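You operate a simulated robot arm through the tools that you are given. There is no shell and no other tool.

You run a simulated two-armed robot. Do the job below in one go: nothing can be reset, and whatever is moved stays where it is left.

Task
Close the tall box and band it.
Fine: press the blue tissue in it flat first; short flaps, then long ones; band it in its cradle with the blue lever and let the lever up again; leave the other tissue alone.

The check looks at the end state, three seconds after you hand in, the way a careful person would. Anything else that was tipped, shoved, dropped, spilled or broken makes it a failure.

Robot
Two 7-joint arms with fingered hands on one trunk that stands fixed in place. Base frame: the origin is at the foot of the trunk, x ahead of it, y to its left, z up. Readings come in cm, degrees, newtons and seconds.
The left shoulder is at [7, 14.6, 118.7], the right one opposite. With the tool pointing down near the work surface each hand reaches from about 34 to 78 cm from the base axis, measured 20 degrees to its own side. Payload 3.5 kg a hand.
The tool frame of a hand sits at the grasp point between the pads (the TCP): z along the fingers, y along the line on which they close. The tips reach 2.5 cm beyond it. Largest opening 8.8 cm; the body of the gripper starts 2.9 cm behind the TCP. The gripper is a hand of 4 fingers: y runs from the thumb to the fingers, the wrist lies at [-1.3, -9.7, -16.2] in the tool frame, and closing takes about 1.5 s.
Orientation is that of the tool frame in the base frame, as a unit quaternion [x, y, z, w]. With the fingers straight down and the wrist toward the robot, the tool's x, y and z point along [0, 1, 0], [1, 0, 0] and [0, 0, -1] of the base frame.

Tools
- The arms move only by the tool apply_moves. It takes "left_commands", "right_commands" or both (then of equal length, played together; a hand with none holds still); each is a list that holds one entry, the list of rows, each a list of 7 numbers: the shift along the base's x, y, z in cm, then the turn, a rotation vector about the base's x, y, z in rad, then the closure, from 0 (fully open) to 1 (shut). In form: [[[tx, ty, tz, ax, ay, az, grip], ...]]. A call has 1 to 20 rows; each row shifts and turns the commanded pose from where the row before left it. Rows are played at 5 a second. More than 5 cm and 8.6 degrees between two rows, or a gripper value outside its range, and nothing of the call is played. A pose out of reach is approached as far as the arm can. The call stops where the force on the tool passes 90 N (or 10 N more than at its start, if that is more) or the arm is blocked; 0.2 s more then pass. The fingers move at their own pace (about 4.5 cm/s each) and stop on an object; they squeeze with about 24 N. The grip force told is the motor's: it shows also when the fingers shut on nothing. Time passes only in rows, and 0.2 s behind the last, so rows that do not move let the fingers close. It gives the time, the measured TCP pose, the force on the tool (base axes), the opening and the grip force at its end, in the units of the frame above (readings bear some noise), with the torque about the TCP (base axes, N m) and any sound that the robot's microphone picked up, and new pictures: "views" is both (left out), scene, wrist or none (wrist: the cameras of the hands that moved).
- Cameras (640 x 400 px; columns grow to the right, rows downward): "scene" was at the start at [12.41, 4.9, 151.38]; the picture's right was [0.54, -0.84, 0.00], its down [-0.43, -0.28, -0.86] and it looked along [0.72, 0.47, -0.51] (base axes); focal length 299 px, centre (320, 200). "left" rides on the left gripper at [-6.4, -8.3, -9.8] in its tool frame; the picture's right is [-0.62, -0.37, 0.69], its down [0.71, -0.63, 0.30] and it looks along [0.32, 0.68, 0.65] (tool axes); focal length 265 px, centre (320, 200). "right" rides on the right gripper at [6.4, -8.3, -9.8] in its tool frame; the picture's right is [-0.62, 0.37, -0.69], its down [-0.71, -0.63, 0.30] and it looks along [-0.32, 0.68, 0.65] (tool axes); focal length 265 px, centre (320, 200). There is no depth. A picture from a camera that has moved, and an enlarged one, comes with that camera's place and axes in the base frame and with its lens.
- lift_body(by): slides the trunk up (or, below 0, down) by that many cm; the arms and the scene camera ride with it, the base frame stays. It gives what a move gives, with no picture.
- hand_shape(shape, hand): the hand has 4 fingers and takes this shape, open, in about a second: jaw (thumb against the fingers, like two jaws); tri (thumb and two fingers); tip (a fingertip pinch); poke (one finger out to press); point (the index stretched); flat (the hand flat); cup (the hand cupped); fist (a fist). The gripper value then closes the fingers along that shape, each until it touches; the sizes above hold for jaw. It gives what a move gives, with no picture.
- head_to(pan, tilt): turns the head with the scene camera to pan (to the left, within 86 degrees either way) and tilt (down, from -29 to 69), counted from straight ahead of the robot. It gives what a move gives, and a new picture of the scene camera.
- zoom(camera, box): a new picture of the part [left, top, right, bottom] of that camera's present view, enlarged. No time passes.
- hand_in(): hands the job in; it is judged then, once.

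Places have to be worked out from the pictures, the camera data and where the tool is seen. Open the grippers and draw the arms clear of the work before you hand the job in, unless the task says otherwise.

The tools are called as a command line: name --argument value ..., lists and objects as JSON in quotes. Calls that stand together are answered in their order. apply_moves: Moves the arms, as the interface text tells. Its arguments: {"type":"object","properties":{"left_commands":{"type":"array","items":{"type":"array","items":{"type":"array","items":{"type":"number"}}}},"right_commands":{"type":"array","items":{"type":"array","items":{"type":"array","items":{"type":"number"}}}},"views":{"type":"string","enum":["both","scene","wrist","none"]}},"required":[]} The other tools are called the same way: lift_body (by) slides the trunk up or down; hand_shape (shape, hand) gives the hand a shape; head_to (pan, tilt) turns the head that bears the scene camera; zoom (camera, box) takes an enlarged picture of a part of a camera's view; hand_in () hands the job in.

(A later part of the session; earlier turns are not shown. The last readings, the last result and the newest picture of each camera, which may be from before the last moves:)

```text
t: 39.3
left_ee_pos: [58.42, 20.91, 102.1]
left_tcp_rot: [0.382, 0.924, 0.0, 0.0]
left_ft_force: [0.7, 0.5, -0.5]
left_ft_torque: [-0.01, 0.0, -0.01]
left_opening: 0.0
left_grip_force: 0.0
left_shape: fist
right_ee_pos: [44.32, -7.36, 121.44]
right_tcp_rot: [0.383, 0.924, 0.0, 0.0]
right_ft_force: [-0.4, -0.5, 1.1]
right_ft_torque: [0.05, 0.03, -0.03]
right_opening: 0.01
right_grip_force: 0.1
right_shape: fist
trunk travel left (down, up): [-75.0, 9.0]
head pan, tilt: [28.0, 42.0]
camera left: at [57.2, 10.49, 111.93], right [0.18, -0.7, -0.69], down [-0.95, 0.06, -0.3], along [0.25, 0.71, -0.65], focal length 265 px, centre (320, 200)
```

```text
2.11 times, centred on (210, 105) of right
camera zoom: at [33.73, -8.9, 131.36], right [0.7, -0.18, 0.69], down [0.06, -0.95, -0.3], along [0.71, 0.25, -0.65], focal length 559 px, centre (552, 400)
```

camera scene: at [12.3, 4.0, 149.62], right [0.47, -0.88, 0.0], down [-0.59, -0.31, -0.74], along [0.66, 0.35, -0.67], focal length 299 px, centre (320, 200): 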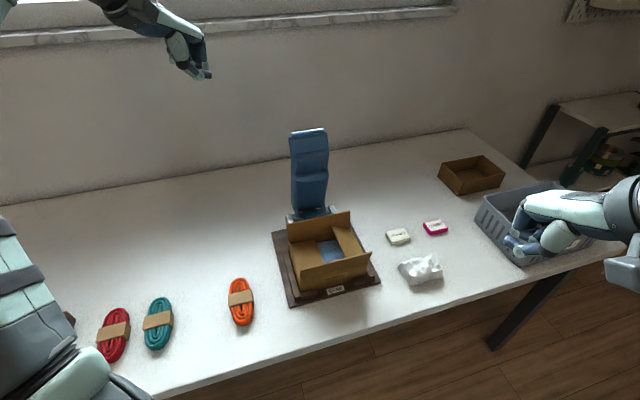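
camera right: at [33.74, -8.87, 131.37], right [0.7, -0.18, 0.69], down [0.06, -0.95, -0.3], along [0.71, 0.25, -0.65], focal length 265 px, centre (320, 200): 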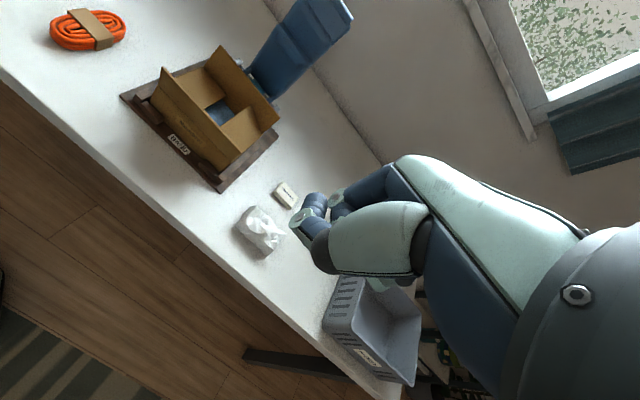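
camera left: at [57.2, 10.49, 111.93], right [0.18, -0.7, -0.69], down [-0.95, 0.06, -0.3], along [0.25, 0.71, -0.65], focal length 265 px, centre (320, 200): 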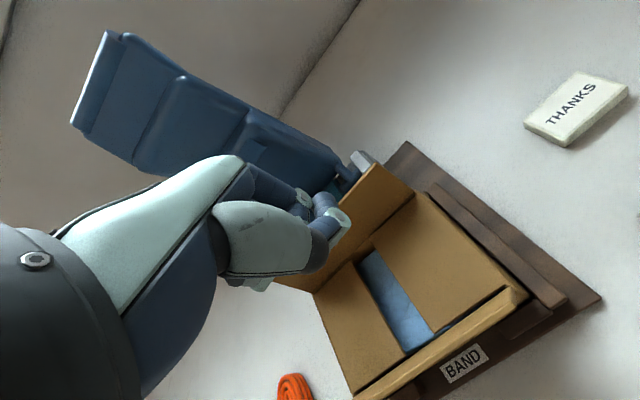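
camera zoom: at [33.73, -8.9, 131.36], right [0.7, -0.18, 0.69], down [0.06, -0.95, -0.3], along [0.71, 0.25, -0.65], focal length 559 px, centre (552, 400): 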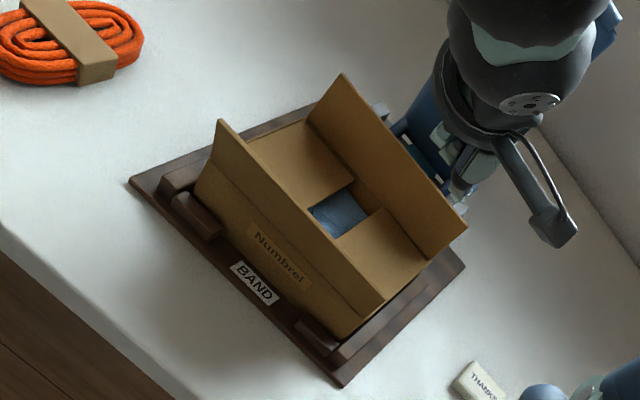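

Both short flaps are flat. Now the front long flap: I'll raise the right hand a little out of the way and bring the left fist in front of the box.

apply_moves --left_commands '[[[0, 0, 2, 0, 0, 0, 0], [-3.35, -1.7, 0.5, 0, 0, 0, 0], [-3.35, -1.7, 0, 0, 0, 0, 0], [-3.35, -1.7, 0, 0, 0, 0, 0], [-3.35, -1.7, 0, 0, 0, 0, 0], [0, 0, -4, 0, 0, 0, 0], [0, 0, -4, 0, 0, 0, 0], [0, 0, -3.3, 0, 0, 0, 0], [0, 0, 0, 0, 0, 0, 0]]]' --right_commands '[[[0, -1, 2, 0, 0, 0, 0], [0, -1, 2, 0, 0, 0, 0], [0, -1, 2, 0, 0, 0, 0], [0, -1, 2, 0, 0, 0, 0], [0, 0, 0, 0, 0, 0, 0], [0, 0, 0, 0, 0, 0, 0], [0, 0, 0, 0, 0, 0, 0], [0, 0, 0, 0, 0, 0, 0], [0, 0, 0, 0, 0, 0, 0]]]'

zoom --camera "right" --box '[80, 10, 320, 220]'

```text
t: 41.3
left_ee_pos: [45.3, 13.99, 93.14]
left_tcp_rot: [0.383, 0.924, 0.0, 0.0]
left_ft_force: [0.2, 0.4, -0.1]
left_ft_torque: [0.01, -0.01, -0.05]
left_opening: 0.0
left_grip_force: 0.1
left_shape: fist
right_ee_pos: [44.18, -11.47, 129.37]
right_tcp_rot: [0.383, 0.924, 0.0, 0.0]
right_ft_force: [-0.6, -0.3, -0.9]
right_ft_torque: [0.0, 0.01, 0.03]
right_opening: 0.01
right_grip_force: 0.0
right_shape: fist
trunk travel left (down, up): [-75.0, 9.0]
head pan, tilt: [28.0, 42.0]
camera scene: at [12.22, 3.93, 149.63], right [0.47, -0.88, 0.0], down [-0.59, -0.31, -0.74], along [0.66, 0.35, -0.67], focal length 299 px, centre (320, 200)
camera right: at [33.77, -12.91, 139.21], right [0.7, -0.18, 0.69], down [0.06, -0.95, -0.3], along [0.71, 0.25, -0.65], focal length 265 px, centre (320, 200)
camera left: at [44.0, 3.61, 103.01], right [0.18, -0.7, -0.69], down [-0.95, 0.06, -0.3], along [0.25, 0.71, -0.65], focal length 265 px, centre (320, 200)
```

scene: 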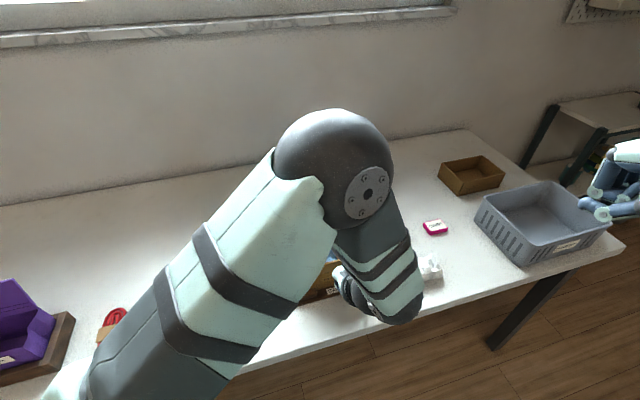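
right: 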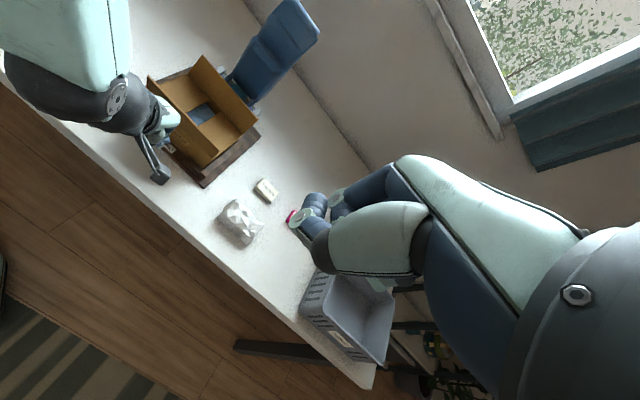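
left: 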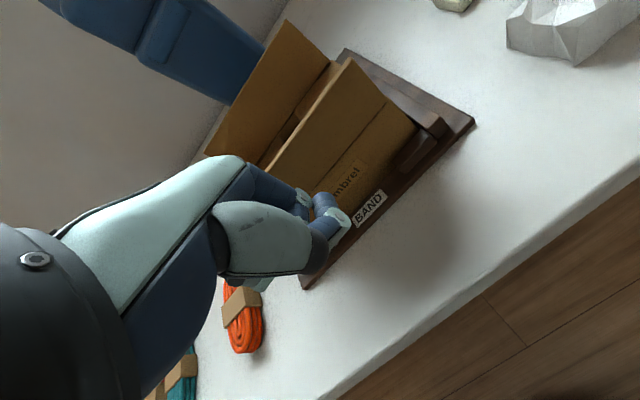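

```text
1.90 times, centred on (200, 115) of right
camera zoom: at [33.77, -12.91, 139.21], right [0.7, -0.18, 0.69], down [0.06, -0.95, -0.3], along [0.71, 0.25, -0.65], focal length 506 px, centre (549, 362)
```

zoom: 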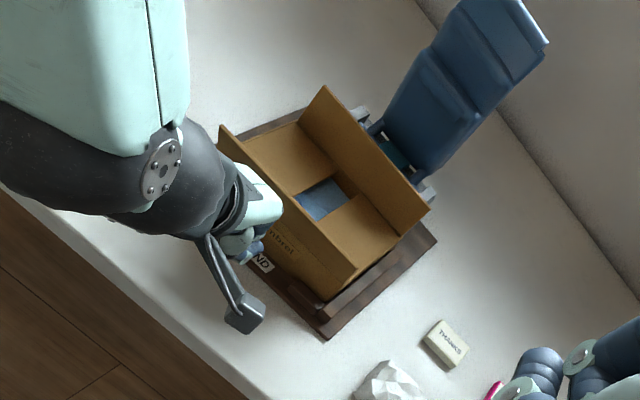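

The fist is in front of the front flap at mid-width. I'll lower it slightly and sweep toward the box.

apply_moves --left_commands '[[[0.7, 0.7, -0.6, 0, 0, 0, 0], [0.9, 0.9, 0, 0, 0, 0, 0], [0.9, 0.9, 0, 0, 0, 0, 0], [0.9, 0.9, 0, 0, 0, 0, 0], [0.7, 0.7, 0, 0, 0, 0, 0]]]' --views "wrist"

zoom --camera "right" --box '[80, 10, 320, 220]'

```text
t: 42.5
left_ee_pos: [49.15, 18.06, 92.82]
left_tcp_rot: [0.383, 0.924, -0.001, 0.0]
left_ft_force: [0.3, -0.2, 0.9]
left_ft_torque: [0.03, 0.0, 0.02]
left_opening: 0.0
left_grip_force: 0.0
left_shape: fist
right_ee_pos: [44.25, -11.48, 129.26]
right_tcp_rot: [0.383, 0.924, -0.001, 0.0]
right_ft_force: [0.0, 0.0, 0.3]
right_ft_torque: [0.04, -0.02, -0.01]
right_opening: 0.0
right_grip_force: 0.1
right_shape: fist
trunk travel left (down, up): [-75.0, 9.0]
head pan, tilt: [28.0, 42.0]
camera left: at [47.81, 7.63, 102.78], right [0.18, -0.7, -0.69], down [-0.95, 0.06, -0.3], along [0.25, 0.71, -0.65], focal length 265 px, centre (320, 200)
```

left: 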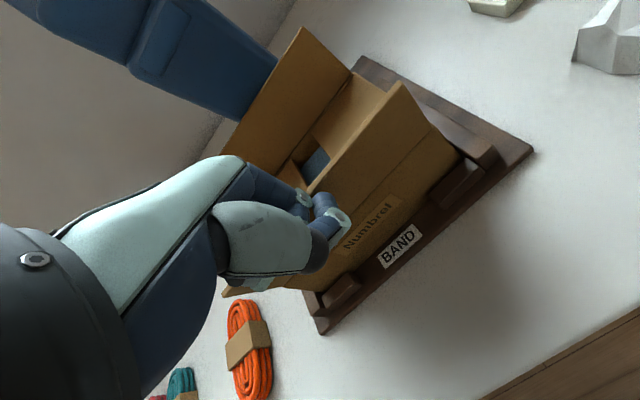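

```text
1.90 times, centred on (200, 115) of right
camera zoom: at [33.8, -12.89, 139.2], right [0.7, -0.18, 0.69], down [0.06, -0.95, -0.3], along [0.71, 0.25, -0.65], focal length 506 px, centre (549, 362)
```

zoom: 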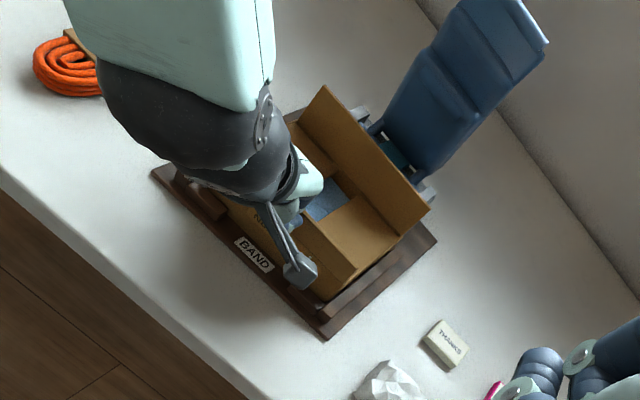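

The front flap is coming past upright. I'll continue inward and down.

apply_moves --left_commands '[[[0.85, 0.85, -0.3, 0, 0, 0, 0], [0.85, 0.85, -0.5, 0, 0, 0, 0], [0.75, 0.75, -0.6, 0, 0, 0, 0], [0.6, 0.6, -0.6, 0, 0, 0, 0]]]' --views "wrist"

zoom --camera "right" --box '[80, 10, 320, 220]'

```text
t: 43.5
left_ee_pos: [52.18, 21.0, 90.8]
left_tcp_rot: [0.383, 0.924, -0.001, 0.0]
left_ft_force: [0.2, -0.8, -0.7]
left_ft_torque: [-0.01, 0.0, -0.02]
left_opening: 0.02
left_grip_force: 0.2
left_shape: fist
right_ee_pos: [44.18, -11.51, 129.39]
right_tcp_rot: [0.382, 0.924, 0.0, 0.0]
right_ft_force: [0.1, -0.2, -1.4]
right_ft_torque: [-0.01, -0.02, -0.01]
right_opening: 0.01
right_grip_force: 0.1
right_shape: fist
trunk travel left (down, up): [-75.0, 9.0]
head pan, tilt: [28.0, 42.0]
camera left: at [50.87, 10.57, 100.69], right [0.18, -0.7, -0.69], down [-0.95, 0.06, -0.3], along [0.25, 0.71, -0.65], focal length 265 px, centre (320, 200)
```

left: 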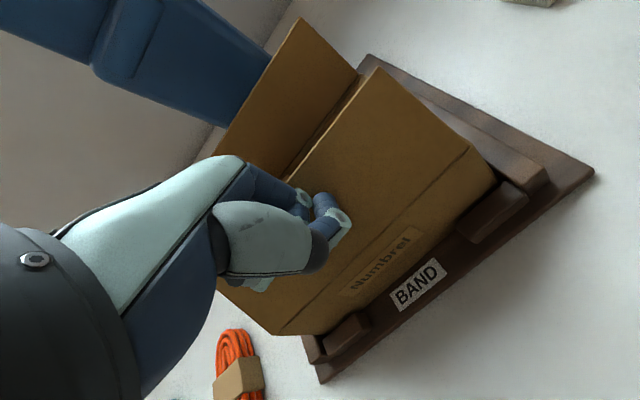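

```text
1.90 times, centred on (200, 115) of right
camera zoom: at [33.75, -12.94, 139.22], right [0.7, -0.18, 0.69], down [0.06, -0.95, -0.3], along [0.71, 0.25, -0.65], focal length 506 px, centre (549, 362)
```

zoom: 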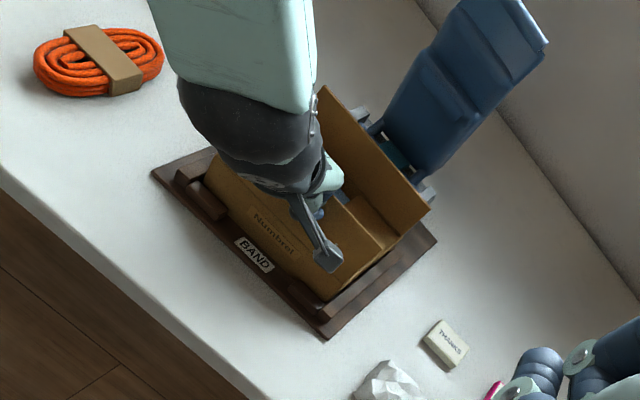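

The front flap is past 45°. I'll keep pressing it toward level.

apply_moves --left_commands '[[[0.5, 0.5, -0.6, 0, 0, 0, 0], [0.4, 0.4, -0.6, 0, 0, 0, 0], [0.4, 0.4, -0.5, 0, 0, 0, 0], [0.2, 0.2, -0.4, 0, 0, 0, 0]]]' --views "wrist"

zoom --camera "right" --box '[80, 10, 320, 220]'

```text
t: 44.5
left_ee_pos: [53.69, 22.72, 88.77]
left_tcp_rot: [0.382, 0.924, 0.0, 0.0]
left_ft_force: [0.6, -0.4, 0.3]
left_ft_torque: [-0.01, -0.02, -0.01]
left_opening: 0.0
left_grip_force: 0.0
left_shape: fist
right_ee_pos: [44.28, -11.6, 129.39]
right_tcp_rot: [0.382, 0.924, 0.0, 0.0]
right_ft_force: [-0.9, 0.0, -0.5]
right_ft_torque: [0.0, 0.01, -0.01]
right_opening: 0.02
right_grip_force: 0.1
right_shape: fist
trunk travel left (down, up): [-75.0, 9.0]
head pan, tilt: [28.0, 42.0]
camera left: at [52.36, 12.22, 98.59], right [0.18, -0.7, -0.69], down [-0.95, 0.06, -0.3], along [0.25, 0.71, -0.65], focal length 265 px, centre (320, 200)
```

left: 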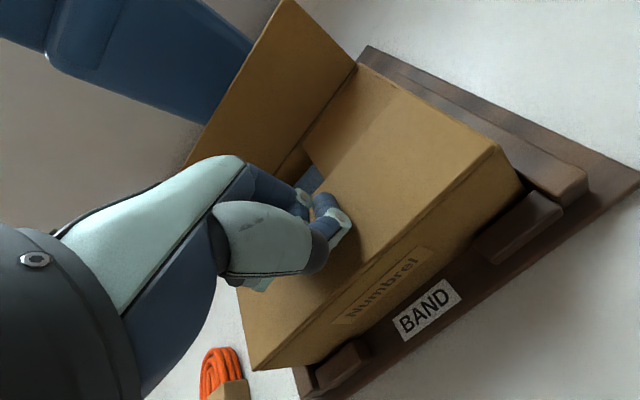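

```text
1.90 times, centred on (200, 115) of right
camera zoom: at [33.79, -12.93, 139.2], right [0.7, -0.18, 0.69], down [0.06, -0.95, -0.3], along [0.71, 0.25, -0.65], focal length 506 px, centre (549, 362)
```

zoom: 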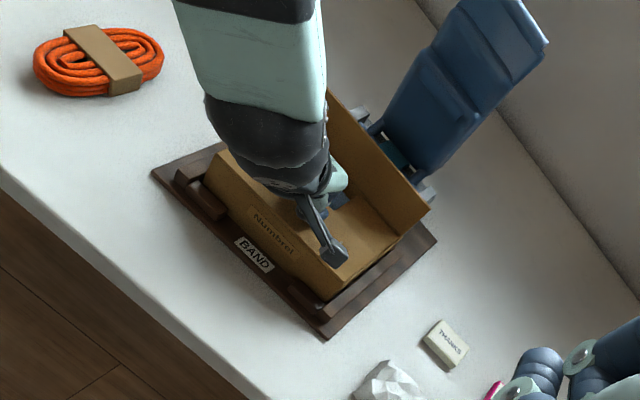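

It's almost level. I'll press a bit more until it rests on the short flaps.

apply_moves --left_commands '[[[0.1, 0.1, -0.3, 0, 0, 0, 0], [0, 0, -0.3, 0, 0, 0, 0], [0, 0, 0, 0, 0, 0, 0]]]' --views "wrist"

```text
t: 45.3
left_ee_pos: [53.75, 22.76, 88.22]
left_tcp_rot: [0.382, 0.924, 0.002, 0.002]
left_ft_force: [-1.2, -1.5, 7.4]
left_ft_torque: [0.01, -0.17, -0.06]
left_opening: 0.0
left_grip_force: 0.1
left_shape: fist
right_ee_pos: [44.05, -11.64, 129.41]
right_tcp_rot: [0.384, 0.924, 0.0, 0.001]
right_ft_force: [-0.3, -0.9, -0.1]
right_ft_torque: [-0.02, 0.02, 0.03]
right_opening: 0.0
right_grip_force: 0.0
right_shape: fist
trunk travel left (down, up): [-75.0, 9.0]
head pan, tilt: [28.0, 42.0]
camera left: at [52.35, 12.28, 98.09], right [0.18, -0.7, -0.69], down [-0.95, 0.06, -0.31], along [0.26, 0.71, -0.65], focal length 265 px, centre (320, 200)
```

left: 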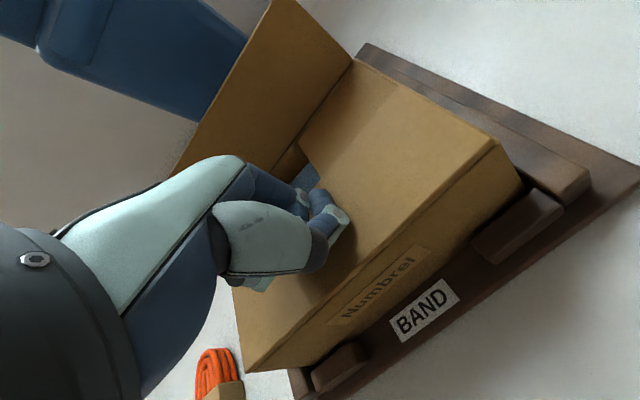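

About 7 N upward: the front flap is seated on the short flaps. I'll lift and check from both sides.

apply_moves --left_commands '[[[0, 0, 2, 0, 0, 0, 0], [-0.5, -0.5, 4, 0, 0, 0, 0], [-1, 0, 4, 0, 0, 0, 0], [-2.5, 1.5, 4, 0, 0, 0, 0], [-2.5, 2.5, 3, 0, 0, 0, 0], [-2.5, 3, 3, 0, 0, 0, 0], [0, 0, 0, 0, 0, 0, 0]]]' --views "wrist"

zoom --camera "right" --box '[80, 10, 320, 220]'

zoom --camera "scene" --box '[250, 120, 440, 310]'

```text
t: 46.9
left_ee_pos: [45.17, 29.18, 108.17]
left_tcp_rot: [0.382, 0.924, 0.0, -0.001]
left_ft_force: [0.7, 0.5, -0.2]
left_ft_torque: [-0.02, 0.01, -0.01]
left_opening: 0.01
left_grip_force: 0.1
left_shape: fist
right_ee_pos: [44.38, -11.52, 129.36]
right_tcp_rot: [0.383, 0.924, 0.001, 0.0]
right_ft_force: [0.2, 0.7, 0.1]
right_ft_torque: [-0.02, 0.02, 0.01]
right_opening: 0.0
right_grip_force: 0.0
right_shape: fist
trunk travel left (down, up): [-75.0, 9.0]
head pan, tilt: [28.0, 42.0]
camera left: at [43.82, 18.76, 118.01], right [0.18, -0.7, -0.69], down [-0.95, 0.06, -0.3], along [0.25, 0.71, -0.65], focal length 265 px, centre (320, 200)
```

left: 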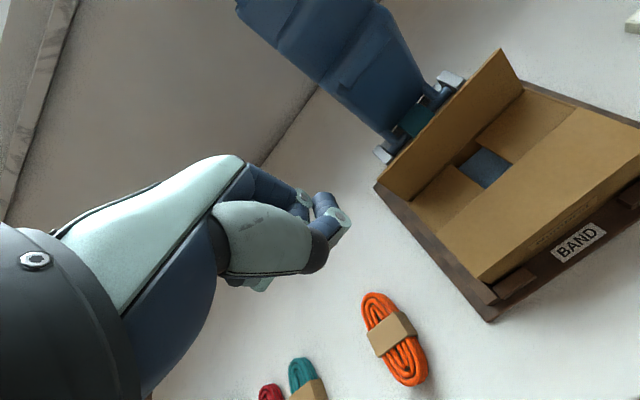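

```text
1.90 times, centred on (200, 115) of right
camera zoom: at [33.86, -12.97, 139.18], right [0.7, -0.18, 0.69], down [0.06, -0.95, -0.3], along [0.71, 0.25, -0.65], focal length 506 px, centre (549, 362)
```

zoom: 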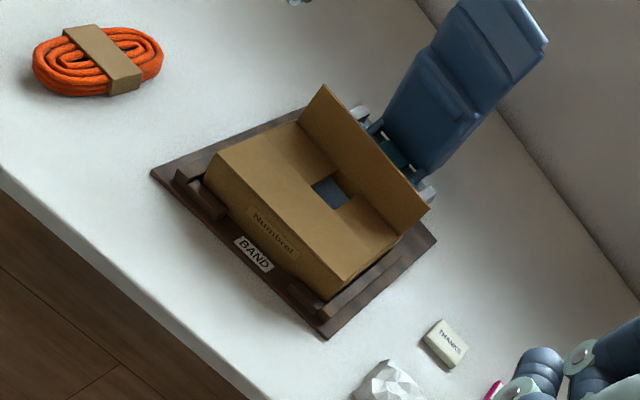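

```text
2.11 times, centred on (345, 215) of scene
camera zoom: at [12.31, 3.87, 149.62], right [0.47, -0.88, 0.0], down [-0.59, -0.31, -0.74], along [0.66, 0.35, -0.67], focal length 629 px, centre (267, 168)
```

zoom: 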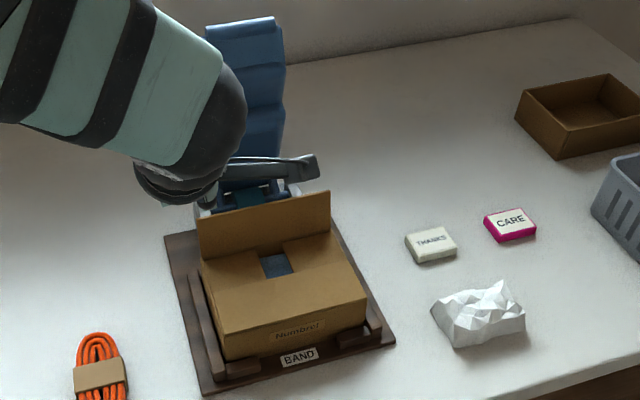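

The front flap is closed and stays down. For the back flap I'll switch the left hand to the open jaw and straddle it from above, fingers behind it (about 6 cm clear of the lever) and thumb in front, then draw it forward.

hand_shape --hand "left" --shape "jaw"

apply_moves --left_commands '[[[3.6, -0.1, 0.5, 0, 0, 0, 0], [3.6, -0.1, 0, 0, 0, 0, 0], [3.6, -0.1, 0, 0, 0, 0, 0], [3.2, -0.1, 0, 0, 0, 0, 0], [0, 0, 0, 0, 0, 0, 0]]]' --views "both"

zoom --camera "right" --box '[80, 0, 340, 220]'

```text
t: 47.8
left_ee_pos: [45.0, 29.2, 108.13]
left_tcp_rot: [0.383, 0.924, 0.001, 0.0]
left_ft_force: [0.3, 0.5, -0.8]
left_ft_torque: [0.01, 0.0, 0.0]
left_opening: 8.76
left_grip_force: 0.0
left_shape: jaw
right_ee_pos: [44.35, -11.47, 129.32]
right_tcp_rot: [0.382, 0.924, 0.0, 0.0]
right_ft_force: [-1.0, 0.6, 0.7]
right_ft_torque: [-0.01, -0.01, -0.02]
right_opening: 0.0
right_grip_force: 0.1
right_shape: fist
trunk travel left (down, up): [-75.0, 9.0]
head pan, tilt: [28.0, 42.0]
```

```text
t: 49.0
left_ee_pos: [58.94, 28.8, 108.55]
left_tcp_rot: [0.383, 0.924, 0.001, -0.001]
left_ft_force: [-0.6, 0.0, 0.5]
left_ft_torque: [0.04, -0.01, -0.01]
left_opening: 8.77
left_grip_force: 0.1
left_shape: jaw
right_ee_pos: [44.21, -11.51, 129.3]
right_tcp_rot: [0.382, 0.924, -0.001, 0.0]
right_ft_force: [0.1, 0.5, -0.6]
right_ft_torque: [0.0, 0.0, -0.04]
right_opening: 0.0
right_grip_force: 0.1
right_shape: fist
trunk travel left (down, up): [-75.0, 9.0]
head pan, tilt: [28.0, 42.0]
camera scene: at [12.14, 3.91, 149.64], right [0.47, -0.88, 0.0], down [-0.59, -0.31, -0.74], along [0.66, 0.35, -0.67], focal length 299 px, centre (320, 200)
camera left: at [57.59, 18.26, 118.42], right [0.18, -0.7, -0.69], down [-0.95, 0.06, -0.3], along [0.25, 0.71, -0.65], focal length 265 px, centre (320, 200)
```

scene: 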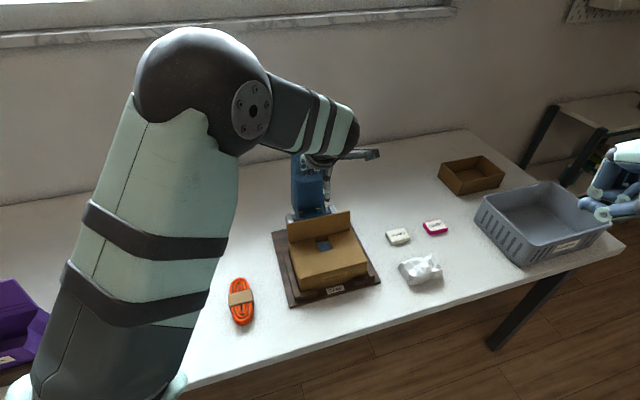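
left: 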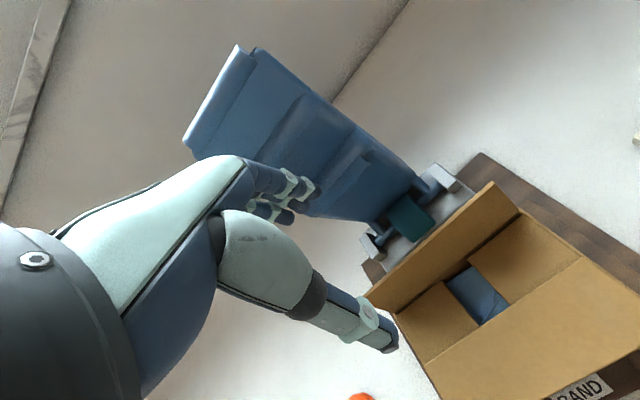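

```text
1.82 times, centred on (210, 110) of right
camera zoom: at [33.71, -12.93, 139.23], right [0.7, -0.18, 0.69], down [0.06, -0.95, -0.3], along [0.71, 0.25, -0.65], focal length 483 px, centre (520, 364)
```

zoom: 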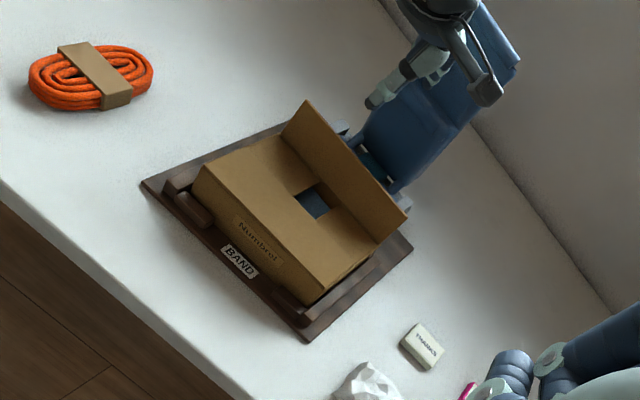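

The jaw hangs over the back flap at b≈13.2. I'll check the gap between the fingers and the lever before I descend.

zoom --camera "scene" --box '[270, 130, 390, 260]'

zoom --camera "left" --box '[180, 120, 460, 360]'

zoom --camera "right" --box '[230, 0, 330, 120]'

```text
3.08 times, centred on (330, 195) of scene
camera zoom: at [12.14, 3.91, 149.64], right [0.47, -0.88, 0.0], down [-0.59, -0.31, -0.74], along [0.66, 0.35, -0.67], focal length 920 px, centre (289, 215)
```

zoom: 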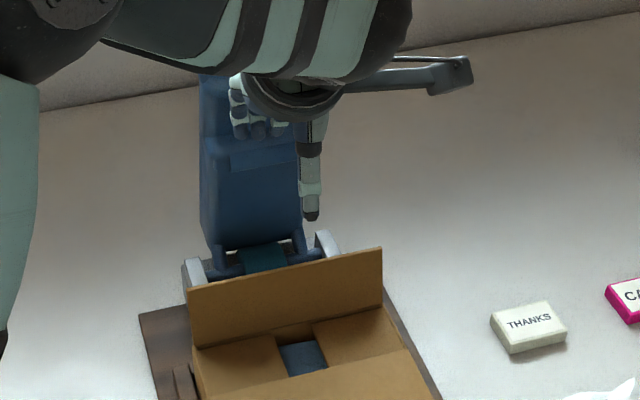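

```text
1.67 times, centred on (320, 240) of left
camera zoom: at [57.59, 18.26, 118.42], right [0.18, -0.7, -0.69], down [-0.95, 0.06, -0.3], along [0.25, 0.71, -0.65], focal length 442 px, centre (320, 133)
```

zoom: 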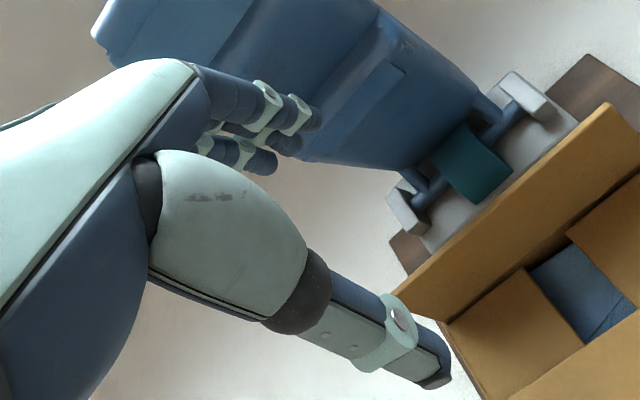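

```text
3.33 times, centred on (280, 60) of right
camera zoom: at [33.71, -12.93, 139.23], right [0.7, -0.18, 0.69], down [0.06, -0.95, -0.3], along [0.71, 0.25, -0.65], focal length 885 px, centre (453, 667)
```

zoom: 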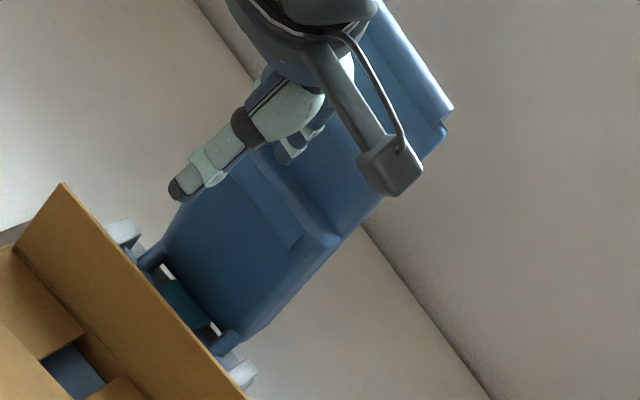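

The fingers sit at about b≈17.6–19.5, between the flap tip at 15.4 and the lever at ≥22. That's enough clearance, so I'll go straight down.

apply_moves --left_commands '[[[0, 0, -4, 0, 0, 0, 0], [0, 0, -4, 0, 0, 0, 0], [0, 0, -3.5, 0, 0, 0, 0], [0, 0, -2, 0, 0, 0, 0]]]' --views "wrist"

zoom --camera "scene" --box '[270, 130, 390, 260]'

zoom --camera "right" --box '[150, 20, 330, 170]'

```text
t: 50.0
left_ee_pos: [58.88, 28.95, 95.18]
left_tcp_rot: [0.382, 0.924, 0.0, 0.0]
left_ft_force: [0.0, -0.4, 0.7]
left_ft_torque: [-0.01, -0.03, -0.02]
left_opening: 8.77
left_grip_force: 0.1
left_shape: jaw
right_ee_pos: [44.33, -11.46, 129.39]
right_tcp_rot: [0.383, 0.924, 0.0, 0.0]
right_ft_force: [0.3, 0.1, -0.2]
right_ft_torque: [0.0, 0.0, -0.03]
right_opening: 0.0
right_grip_force: 0.1
right_shape: fist
trunk travel left (down, up): [-75.0, 9.0]
head pan, tilt: [28.0, 42.0]
camera left: at [57.56, 18.41, 105.11], right [0.18, -0.7, -0.69], down [-0.95, 0.06, -0.3], along [0.25, 0.71, -0.65], focal length 265 px, centre (320, 200)
```

left: 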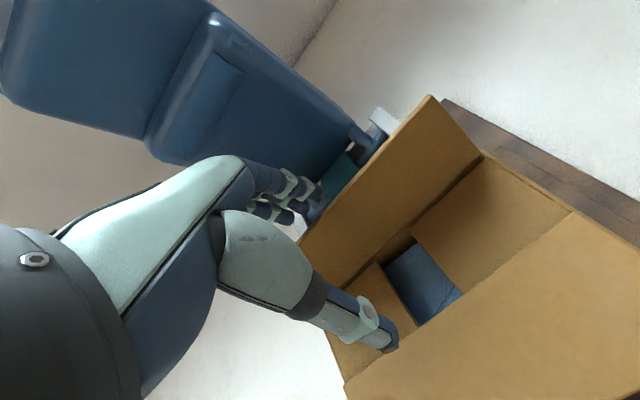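

```text
3.08 times, centred on (330, 195) of scene
camera zoom: at [12.31, 3.94, 149.63], right [0.47, -0.88, 0.0], down [-0.59, -0.31, -0.74], along [0.66, 0.35, -0.67], focal length 920 px, centre (289, 215)
```

zoom: 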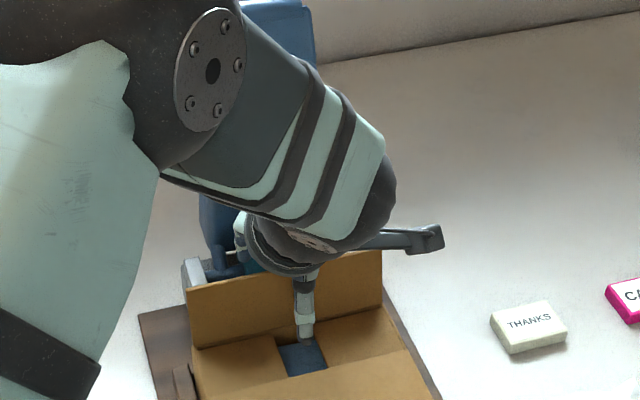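

```text
2.67 times, centred on (240, 95) of right
camera zoom: at [33.86, -12.91, 139.19], right [0.7, -0.18, 0.69], down [0.06, -0.95, -0.3], along [0.71, 0.25, -0.65], focal length 708 px, centre (533, 480)
```

zoom: 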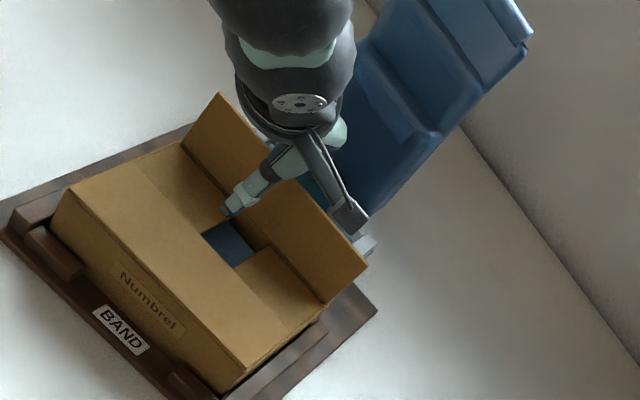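

The fingers are behind the back flap and the thumb is in front, touching nothing. I'll draw the hand toward the robot to swing the flap forward.

apply_moves --left_commands '[[[-0.7, -0.7, -0.4, 0, 0, 0, 0], [-0.8, -0.8, 0, 0, 0, 0, 0], [-0.8, -0.8, 0, 0, 0, 0, 0], [-0.8, -0.8, 0, 0, 0, 0, 0], [-0.8, -0.8, 0, 0, 0, 0, 0]]]' --views "wrist"

zoom --camera "right" --box '[150, 20, 330, 170]'

```text
t: 51.2
left_ee_pos: [54.81, 24.87, 94.86]
left_tcp_rot: [0.383, 0.924, -0.001, 0.0]
left_ft_force: [-0.3, 0.4, 0.8]
left_ft_torque: [-0.01, 0.0, 0.01]
left_opening: 8.79
left_grip_force: 0.0
left_shape: jaw
right_ee_pos: [44.28, -11.53, 129.41]
right_tcp_rot: [0.383, 0.924, 0.001, 0.0]
right_ft_force: [0.9, 0.1, 0.5]
right_ft_torque: [-0.01, 0.03, 0.0]
right_opening: 0.0
right_grip_force: 0.0
right_shape: fist
trunk travel left (down, up): [-75.0, 9.0]
head pan, tilt: [28.0, 42.0]
camera left: at [53.46, 14.41, 104.71], right [0.18, -0.7, -0.69], down [-0.95, 0.06, -0.3], along [0.25, 0.71, -0.65], focal length 265 px, centre (320, 200)
```

left: 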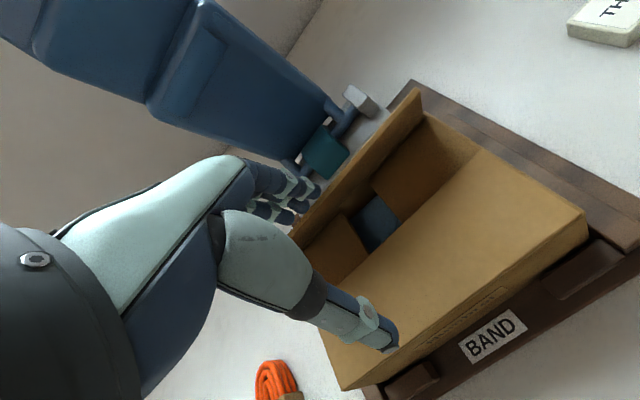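

```text
2.67 times, centred on (240, 95) of right
camera zoom: at [33.75, -12.97, 139.21], right [0.7, -0.18, 0.69], down [0.06, -0.95, -0.3], along [0.71, 0.25, -0.65], focal length 708 px, centre (533, 480)
```

zoom: 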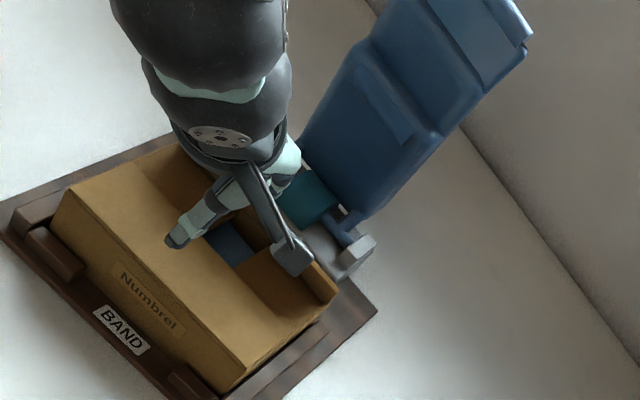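

The flap has come past upright. I'll pull further and a little lower.

apply_moves --left_commands '[[[-0.7, -0.7, -0.3, 0, 0, 0, 0], [-0.7, -0.7, -0.4, 0, 0, 0, 0], [-0.6, -0.6, -0.4, 0, 0, 0, 0]]]' --views "wrist"

zoom --camera "right" --box '[150, 20, 330, 170]'

```text
t: 52.0
left_ee_pos: [52.92, 23.04, 93.58]
left_tcp_rot: [0.383, 0.924, 0.0, 0.0]
left_ft_force: [0.3, 1.0, -1.2]
left_ft_torque: [-0.01, 0.04, 0.0]
left_opening: 8.78
left_grip_force: 0.0
left_shape: jaw
right_ee_pos: [44.34, -11.55, 129.32]
right_tcp_rot: [0.383, 0.924, 0.0, -0.001]
right_ft_force: [0.0, 0.6, -0.7]
right_ft_torque: [-0.02, -0.03, 0.01]
right_opening: 0.01
right_grip_force: 0.0
right_shape: fist
trunk travel left (down, up): [-75.0, 9.0]
head pan, tilt: [28.0, 42.0]
camera left: at [51.55, 12.5, 103.44], right [0.18, -0.7, -0.69], down [-0.95, 0.06, -0.3], along [0.25, 0.71, -0.65], focal length 265 px, centre (320, 200)
```

left: 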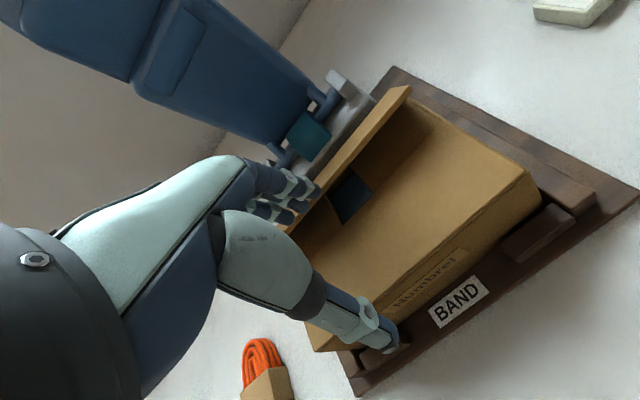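

```text
2.67 times, centred on (240, 95) of right
camera zoom: at [33.79, -12.94, 139.2], right [0.7, -0.18, 0.69], down [0.06, -0.95, -0.3], along [0.71, 0.25, -0.65], focal length 708 px, centre (533, 480)
```

zoom: 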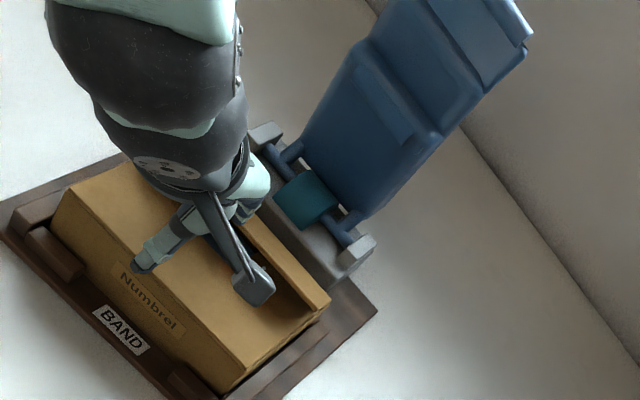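

The back flap is leaning well forward over the box. I'll lift clear, form a fist, and press it down from above.

apply_moves --left_commands '[[[0.2, 0.2, 3, 0, 0, 0, 0], [0, 0, 4, 0, 0, 0, 0], [0, 0, 4, 0, 0, 0, 0], [0, 0, 3, 0, 0, 0, 0], [0, 0, 0, 0, 0, 0, 0]]]' --views "wrist"

hand_shape --hand "left" --shape "fist"

zoom --camera "right" --box '[100, 20, 330, 220]'

```text
t: 53.2
left_ee_pos: [53.23, 23.37, 107.65]
left_tcp_rot: [0.382, 0.924, 0.0, 0.001]
left_ft_force: [-0.2, -1.0, -0.2]
left_ft_torque: [-0.05, 0.0, 0.0]
left_opening: 8.81
left_grip_force: 0.0
left_shape: jaw
right_ee_pos: [44.34, -11.47, 129.24]
right_tcp_rot: [0.383, 0.924, 0.0, -0.001]
right_ft_force: [0.3, 0.7, 0.1]
right_ft_torque: [0.02, -0.01, 0.0]
right_opening: 0.02
right_grip_force: 0.1
right_shape: fist
trunk travel left (down, up): [-75.0, 9.0]
head pan, tilt: [28.0, 42.0]
camera left: at [52.02, 12.87, 117.5], right [0.18, -0.7, -0.69], down [-0.95, 0.06, -0.3], along [0.25, 0.71, -0.65], focal length 265 px, centre (320, 200)
```

left: 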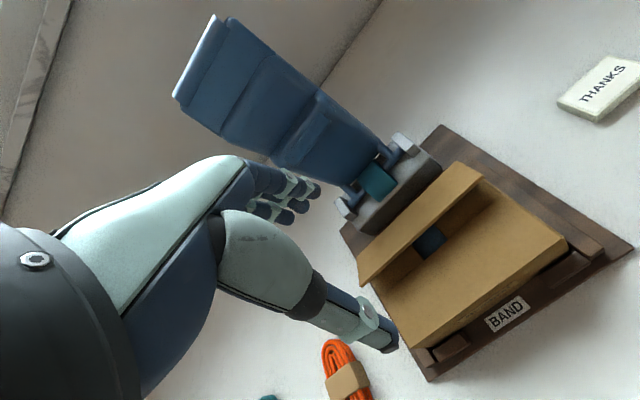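

```text
t: 54.1
left_ee_pos: [53.32, 23.25, 107.61]
left_tcp_rot: [0.382, 0.924, 0.0, 0.0]
left_ft_force: [0.0, -0.2, 0.4]
left_ft_torque: [0.01, 0.05, 0.0]
left_opening: 0.0
left_grip_force: 0.1
left_shape: fist
right_ee_pos: [44.26, -11.45, 129.28]
right_tcp_rot: [0.383, 0.924, 0.001, 0.0]
right_ft_force: [0.7, 0.5, 0.9]
right_ft_torque: [0.01, -0.02, 0.0]
right_opening: 0.0
right_grip_force: 0.1
right_shape: fist
trunk travel left (down, up): [-75.0, 9.0]
head pan, tilt: [28.0, 42.0]
```

```text
2.00 times, centred on (215, 120) of right
camera zoom: at [33.77, -12.93, 139.21], right [0.7, -0.18, 0.69], down [0.06, -0.95, -0.3], along [0.71, 0.25, -0.65], focal length 531 px, centre (530, 360)
```

zoom: 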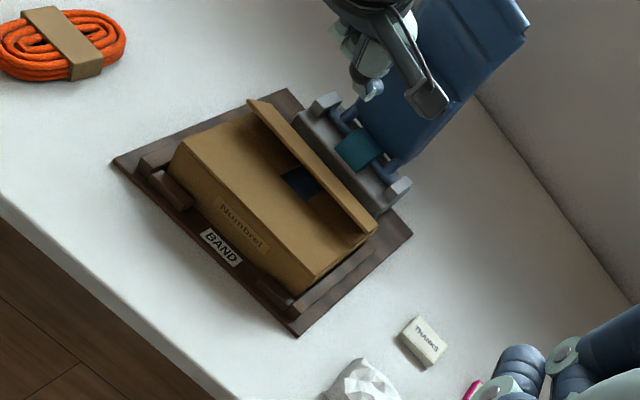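

The back flap holds at about 40°. The fist goes over its free edge and down.

apply_moves --left_commands '[[[1.9, 1.4, 0, 0, 0, 0, 0], [1.9, 1.4, -2, 0, 0, 0, 0], [0, 0, -4, 0, 0, 0, 0], [0, 0, -4, 0, 0, 0, 0], [0, 0, -3, 0, 0, 0, 0], [0, 0, -1.5, 0, 0, 0, 0], [-0.2, -0.2, -1, 0, 0, 0, 0], [-0.2, -0.2, -1, 0, 0, 0, 0], [-0.2, -0.2, -0.8, 0, 0, 0, 0]]]' --views "wrist"

zoom --camera "right" --box '[100, 20, 330, 220]'

```text
t: 56.1
left_ee_pos: [56.21, 25.38, 90.35]
left_tcp_rot: [0.383, 0.924, 0.0, 0.001]
left_ft_force: [0.6, -0.1, 0.5]
left_ft_torque: [-0.01, -0.06, -0.03]
left_opening: 0.02
left_grip_force: 0.1
left_shape: fist
right_ee_pos: [44.27, -11.46, 129.3]
right_tcp_rot: [0.383, 0.924, 0.0, 0.0]
right_ft_force: [1.0, 0.3, -0.1]
right_ft_torque: [-0.02, 0.01, -0.01]
right_opening: 0.0
right_grip_force: 0.0
right_shape: fist
trunk travel left (down, up): [-75.0, 9.0]
head pan, tilt: [28.0, 42.0]
camera left: at [54.82, 14.79, 100.29], right [0.18, -0.7, -0.69], down [-0.95, 0.06, -0.3], along [0.25, 0.71, -0.65], focal length 265 px, centre (320, 200)
```

left: 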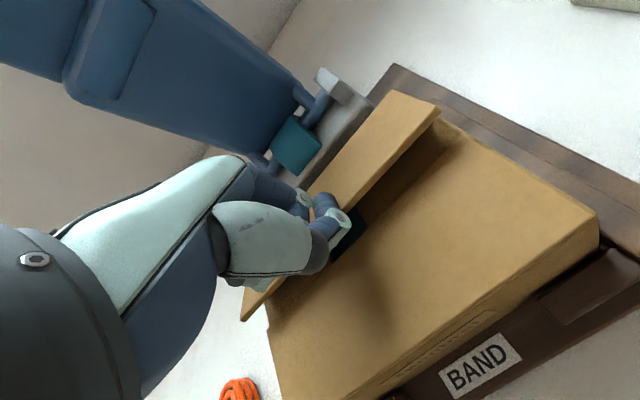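

```text
2.00 times, centred on (215, 120) of right
camera zoom: at [33.79, -12.94, 139.21], right [0.7, -0.18, 0.69], down [0.06, -0.95, -0.3], along [0.71, 0.25, -0.65], focal length 531 px, centre (530, 360)
```

zoom: 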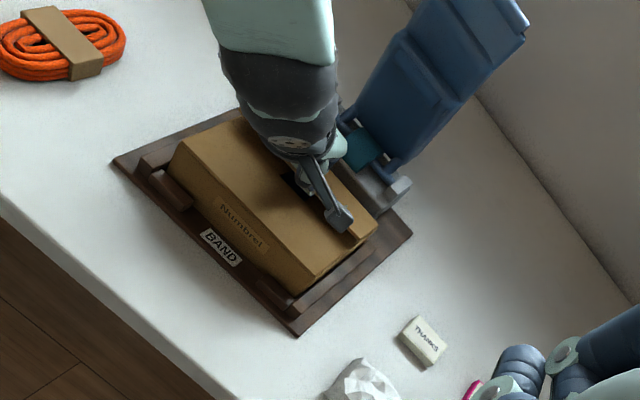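

The flap is nearly down. I'll press the rest of the way until I feel support.

apply_moves --left_commands '[[[0.3, 0.3, -0.6, 0, 0, 0, 0], [0.3, 0.3, -0.6, 0, 0, 0, 0], [0.2, 0.2, -0.5, 0, 0, 0, 0], [0, 0, -0.4, 0, 0, 0, 0]]]' --views "wrist"

zoom --camera "right" --box '[100, 20, 330, 220]'

```text
t: 57.1
left_ee_pos: [57.1, 26.05, 88.25]
left_tcp_rot: [0.382, 0.924, 0.001, 0.001]
left_ft_force: [-1.3, -1.2, 5.8]
left_ft_torque: [-0.01, -0.12, -0.01]
left_opening: 0.0
left_grip_force: 0.1
left_shape: fist
right_ee_pos: [44.11, -11.54, 129.36]
right_tcp_rot: [0.383, 0.924, 0.002, 0.0]
right_ft_force: [-0.3, -0.1, -0.5]
right_ft_torque: [-0.02, -0.03, -0.01]
right_opening: 0.0
right_grip_force: 0.1
right_shape: fist
trunk travel left (down, up): [-75.0, 9.0]
head pan, tilt: [28.0, 42.0]
camera left: at [55.7, 15.6, 98.2], right [0.18, -0.7, -0.69], down [-0.95, 0.06, -0.31], along [0.26, 0.71, -0.65], focal length 265 px, centre (320, 200)
```

left: 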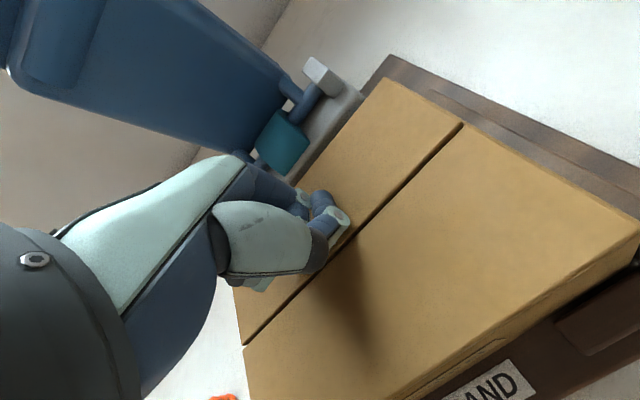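

```text
2.00 times, centred on (215, 120) of right
camera zoom: at [33.63, -13.03, 139.25], right [0.7, -0.18, 0.69], down [0.06, -0.95, -0.3], along [0.71, 0.25, -0.65], focal length 531 px, centre (530, 360)
```

zoom: 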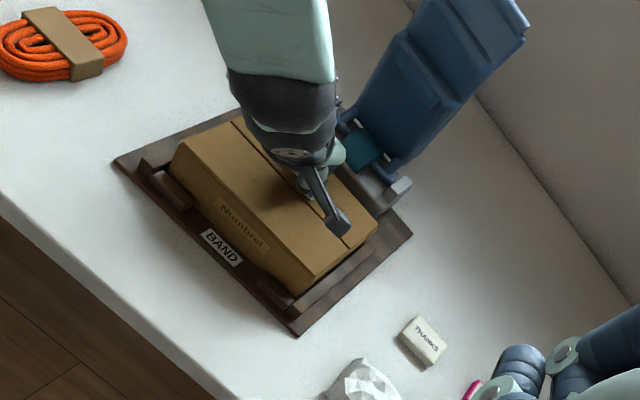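

All four flaps are closed and flat. I'll lift away and check that they stay, then study the lever.

apply_moves --left_commands '[[[0, 0, 2, 0, 0, 0, 0], [0, 0, 4, 0, 0, 0, 0], [-0.5, 0, 4, 0, 0, 0, 0], [-2.5, 1.5, 4, 0, 0, 0, 0], [-3, 3, 2.5, 0, 0, 0, 0], [-3, 3, 2.5, 0, 0, 0, 0], [-2, 2.5, 2.5, 0, 0, 0, 0], [0, 0, 0, 0, 0, 0, 0]]]'

zoom --camera "right" --box '[100, 0, 340, 220]'

zoom --camera "scene" --box '[250, 120, 440, 310]'

```text
t: 58.9
left_ee_pos: [45.88, 36.29, 109.5]
left_tcp_rot: [0.383, 0.924, 0.0, -0.001]
left_ft_force: [-0.2, -0.8, 0.1]
left_ft_torque: [0.01, 0.07, -0.02]
left_opening: 0.0
left_grip_force: 0.2
left_shape: fist
right_ee_pos: [44.33, -11.47, 129.32]
right_tcp_rot: [0.383, 0.924, 0.001, -0.001]
right_ft_force: [0.3, -0.4, 0.3]
right_ft_torque: [0.01, 0.0, -0.01]
right_opening: 0.0
right_grip_force: 0.1
right_shape: fist
trunk travel left (down, up): [-75.0, 9.0]
head pan, tilt: [28.0, 42.0]
camera scene: at [12.3, 3.88, 149.62], right [0.47, -0.88, 0.0], down [-0.59, -0.31, -0.74], along [0.66, 0.35, -0.67], focal length 299 px, centre (320, 200)
camera left: at [44.62, 25.76, 119.46], right [0.18, -0.7, -0.69], down [-0.95, 0.06, -0.3], along [0.25, 0.71, -0.65], focal length 265 px, centre (320, 200)
```

scene: 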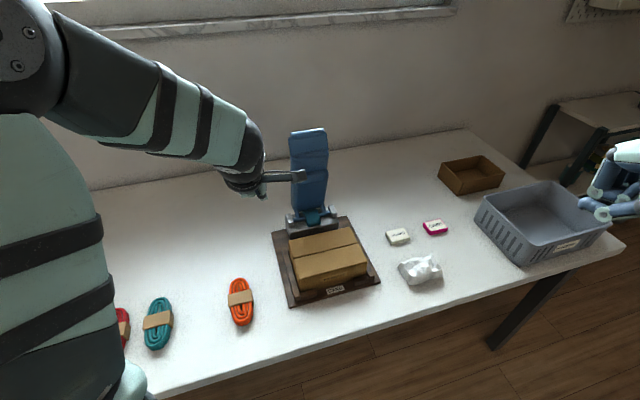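
left: 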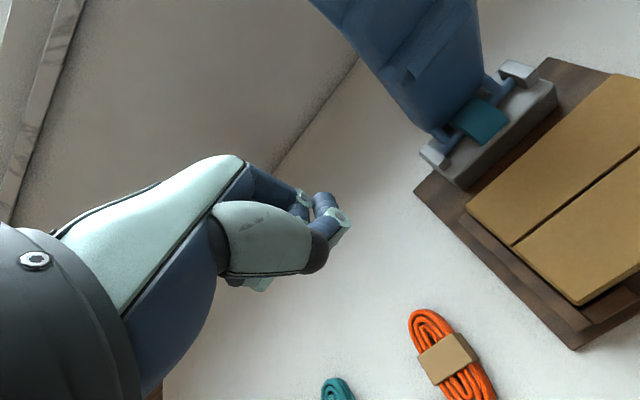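

```text
1.82 times, centred on (220, 110) of right
camera zoom: at [33.85, -12.96, 139.18], right [0.7, -0.18, 0.69], down [0.06, -0.95, -0.3], along [0.71, 0.25, -0.65], focal length 483 px, centre (502, 364)
```

zoom: 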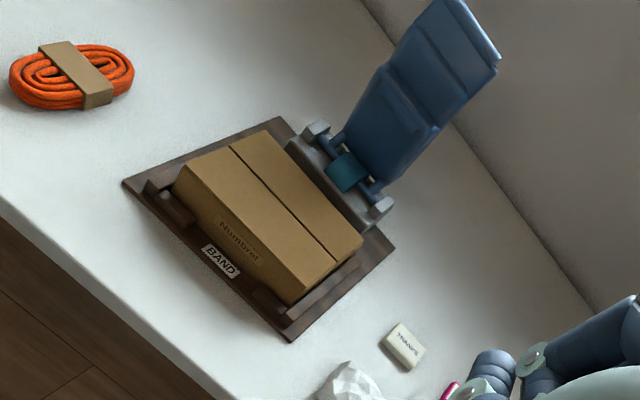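

```text
2.11 times, centred on (345, 215) of scene
camera zoom: at [12.3, 3.88, 149.62], right [0.47, -0.88, 0.0], down [-0.59, -0.31, -0.74], along [0.66, 0.35, -0.67], focal length 629 px, centre (267, 168)
```

zoom: 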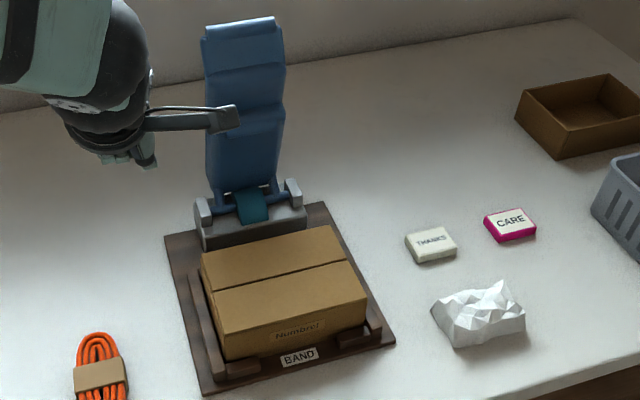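

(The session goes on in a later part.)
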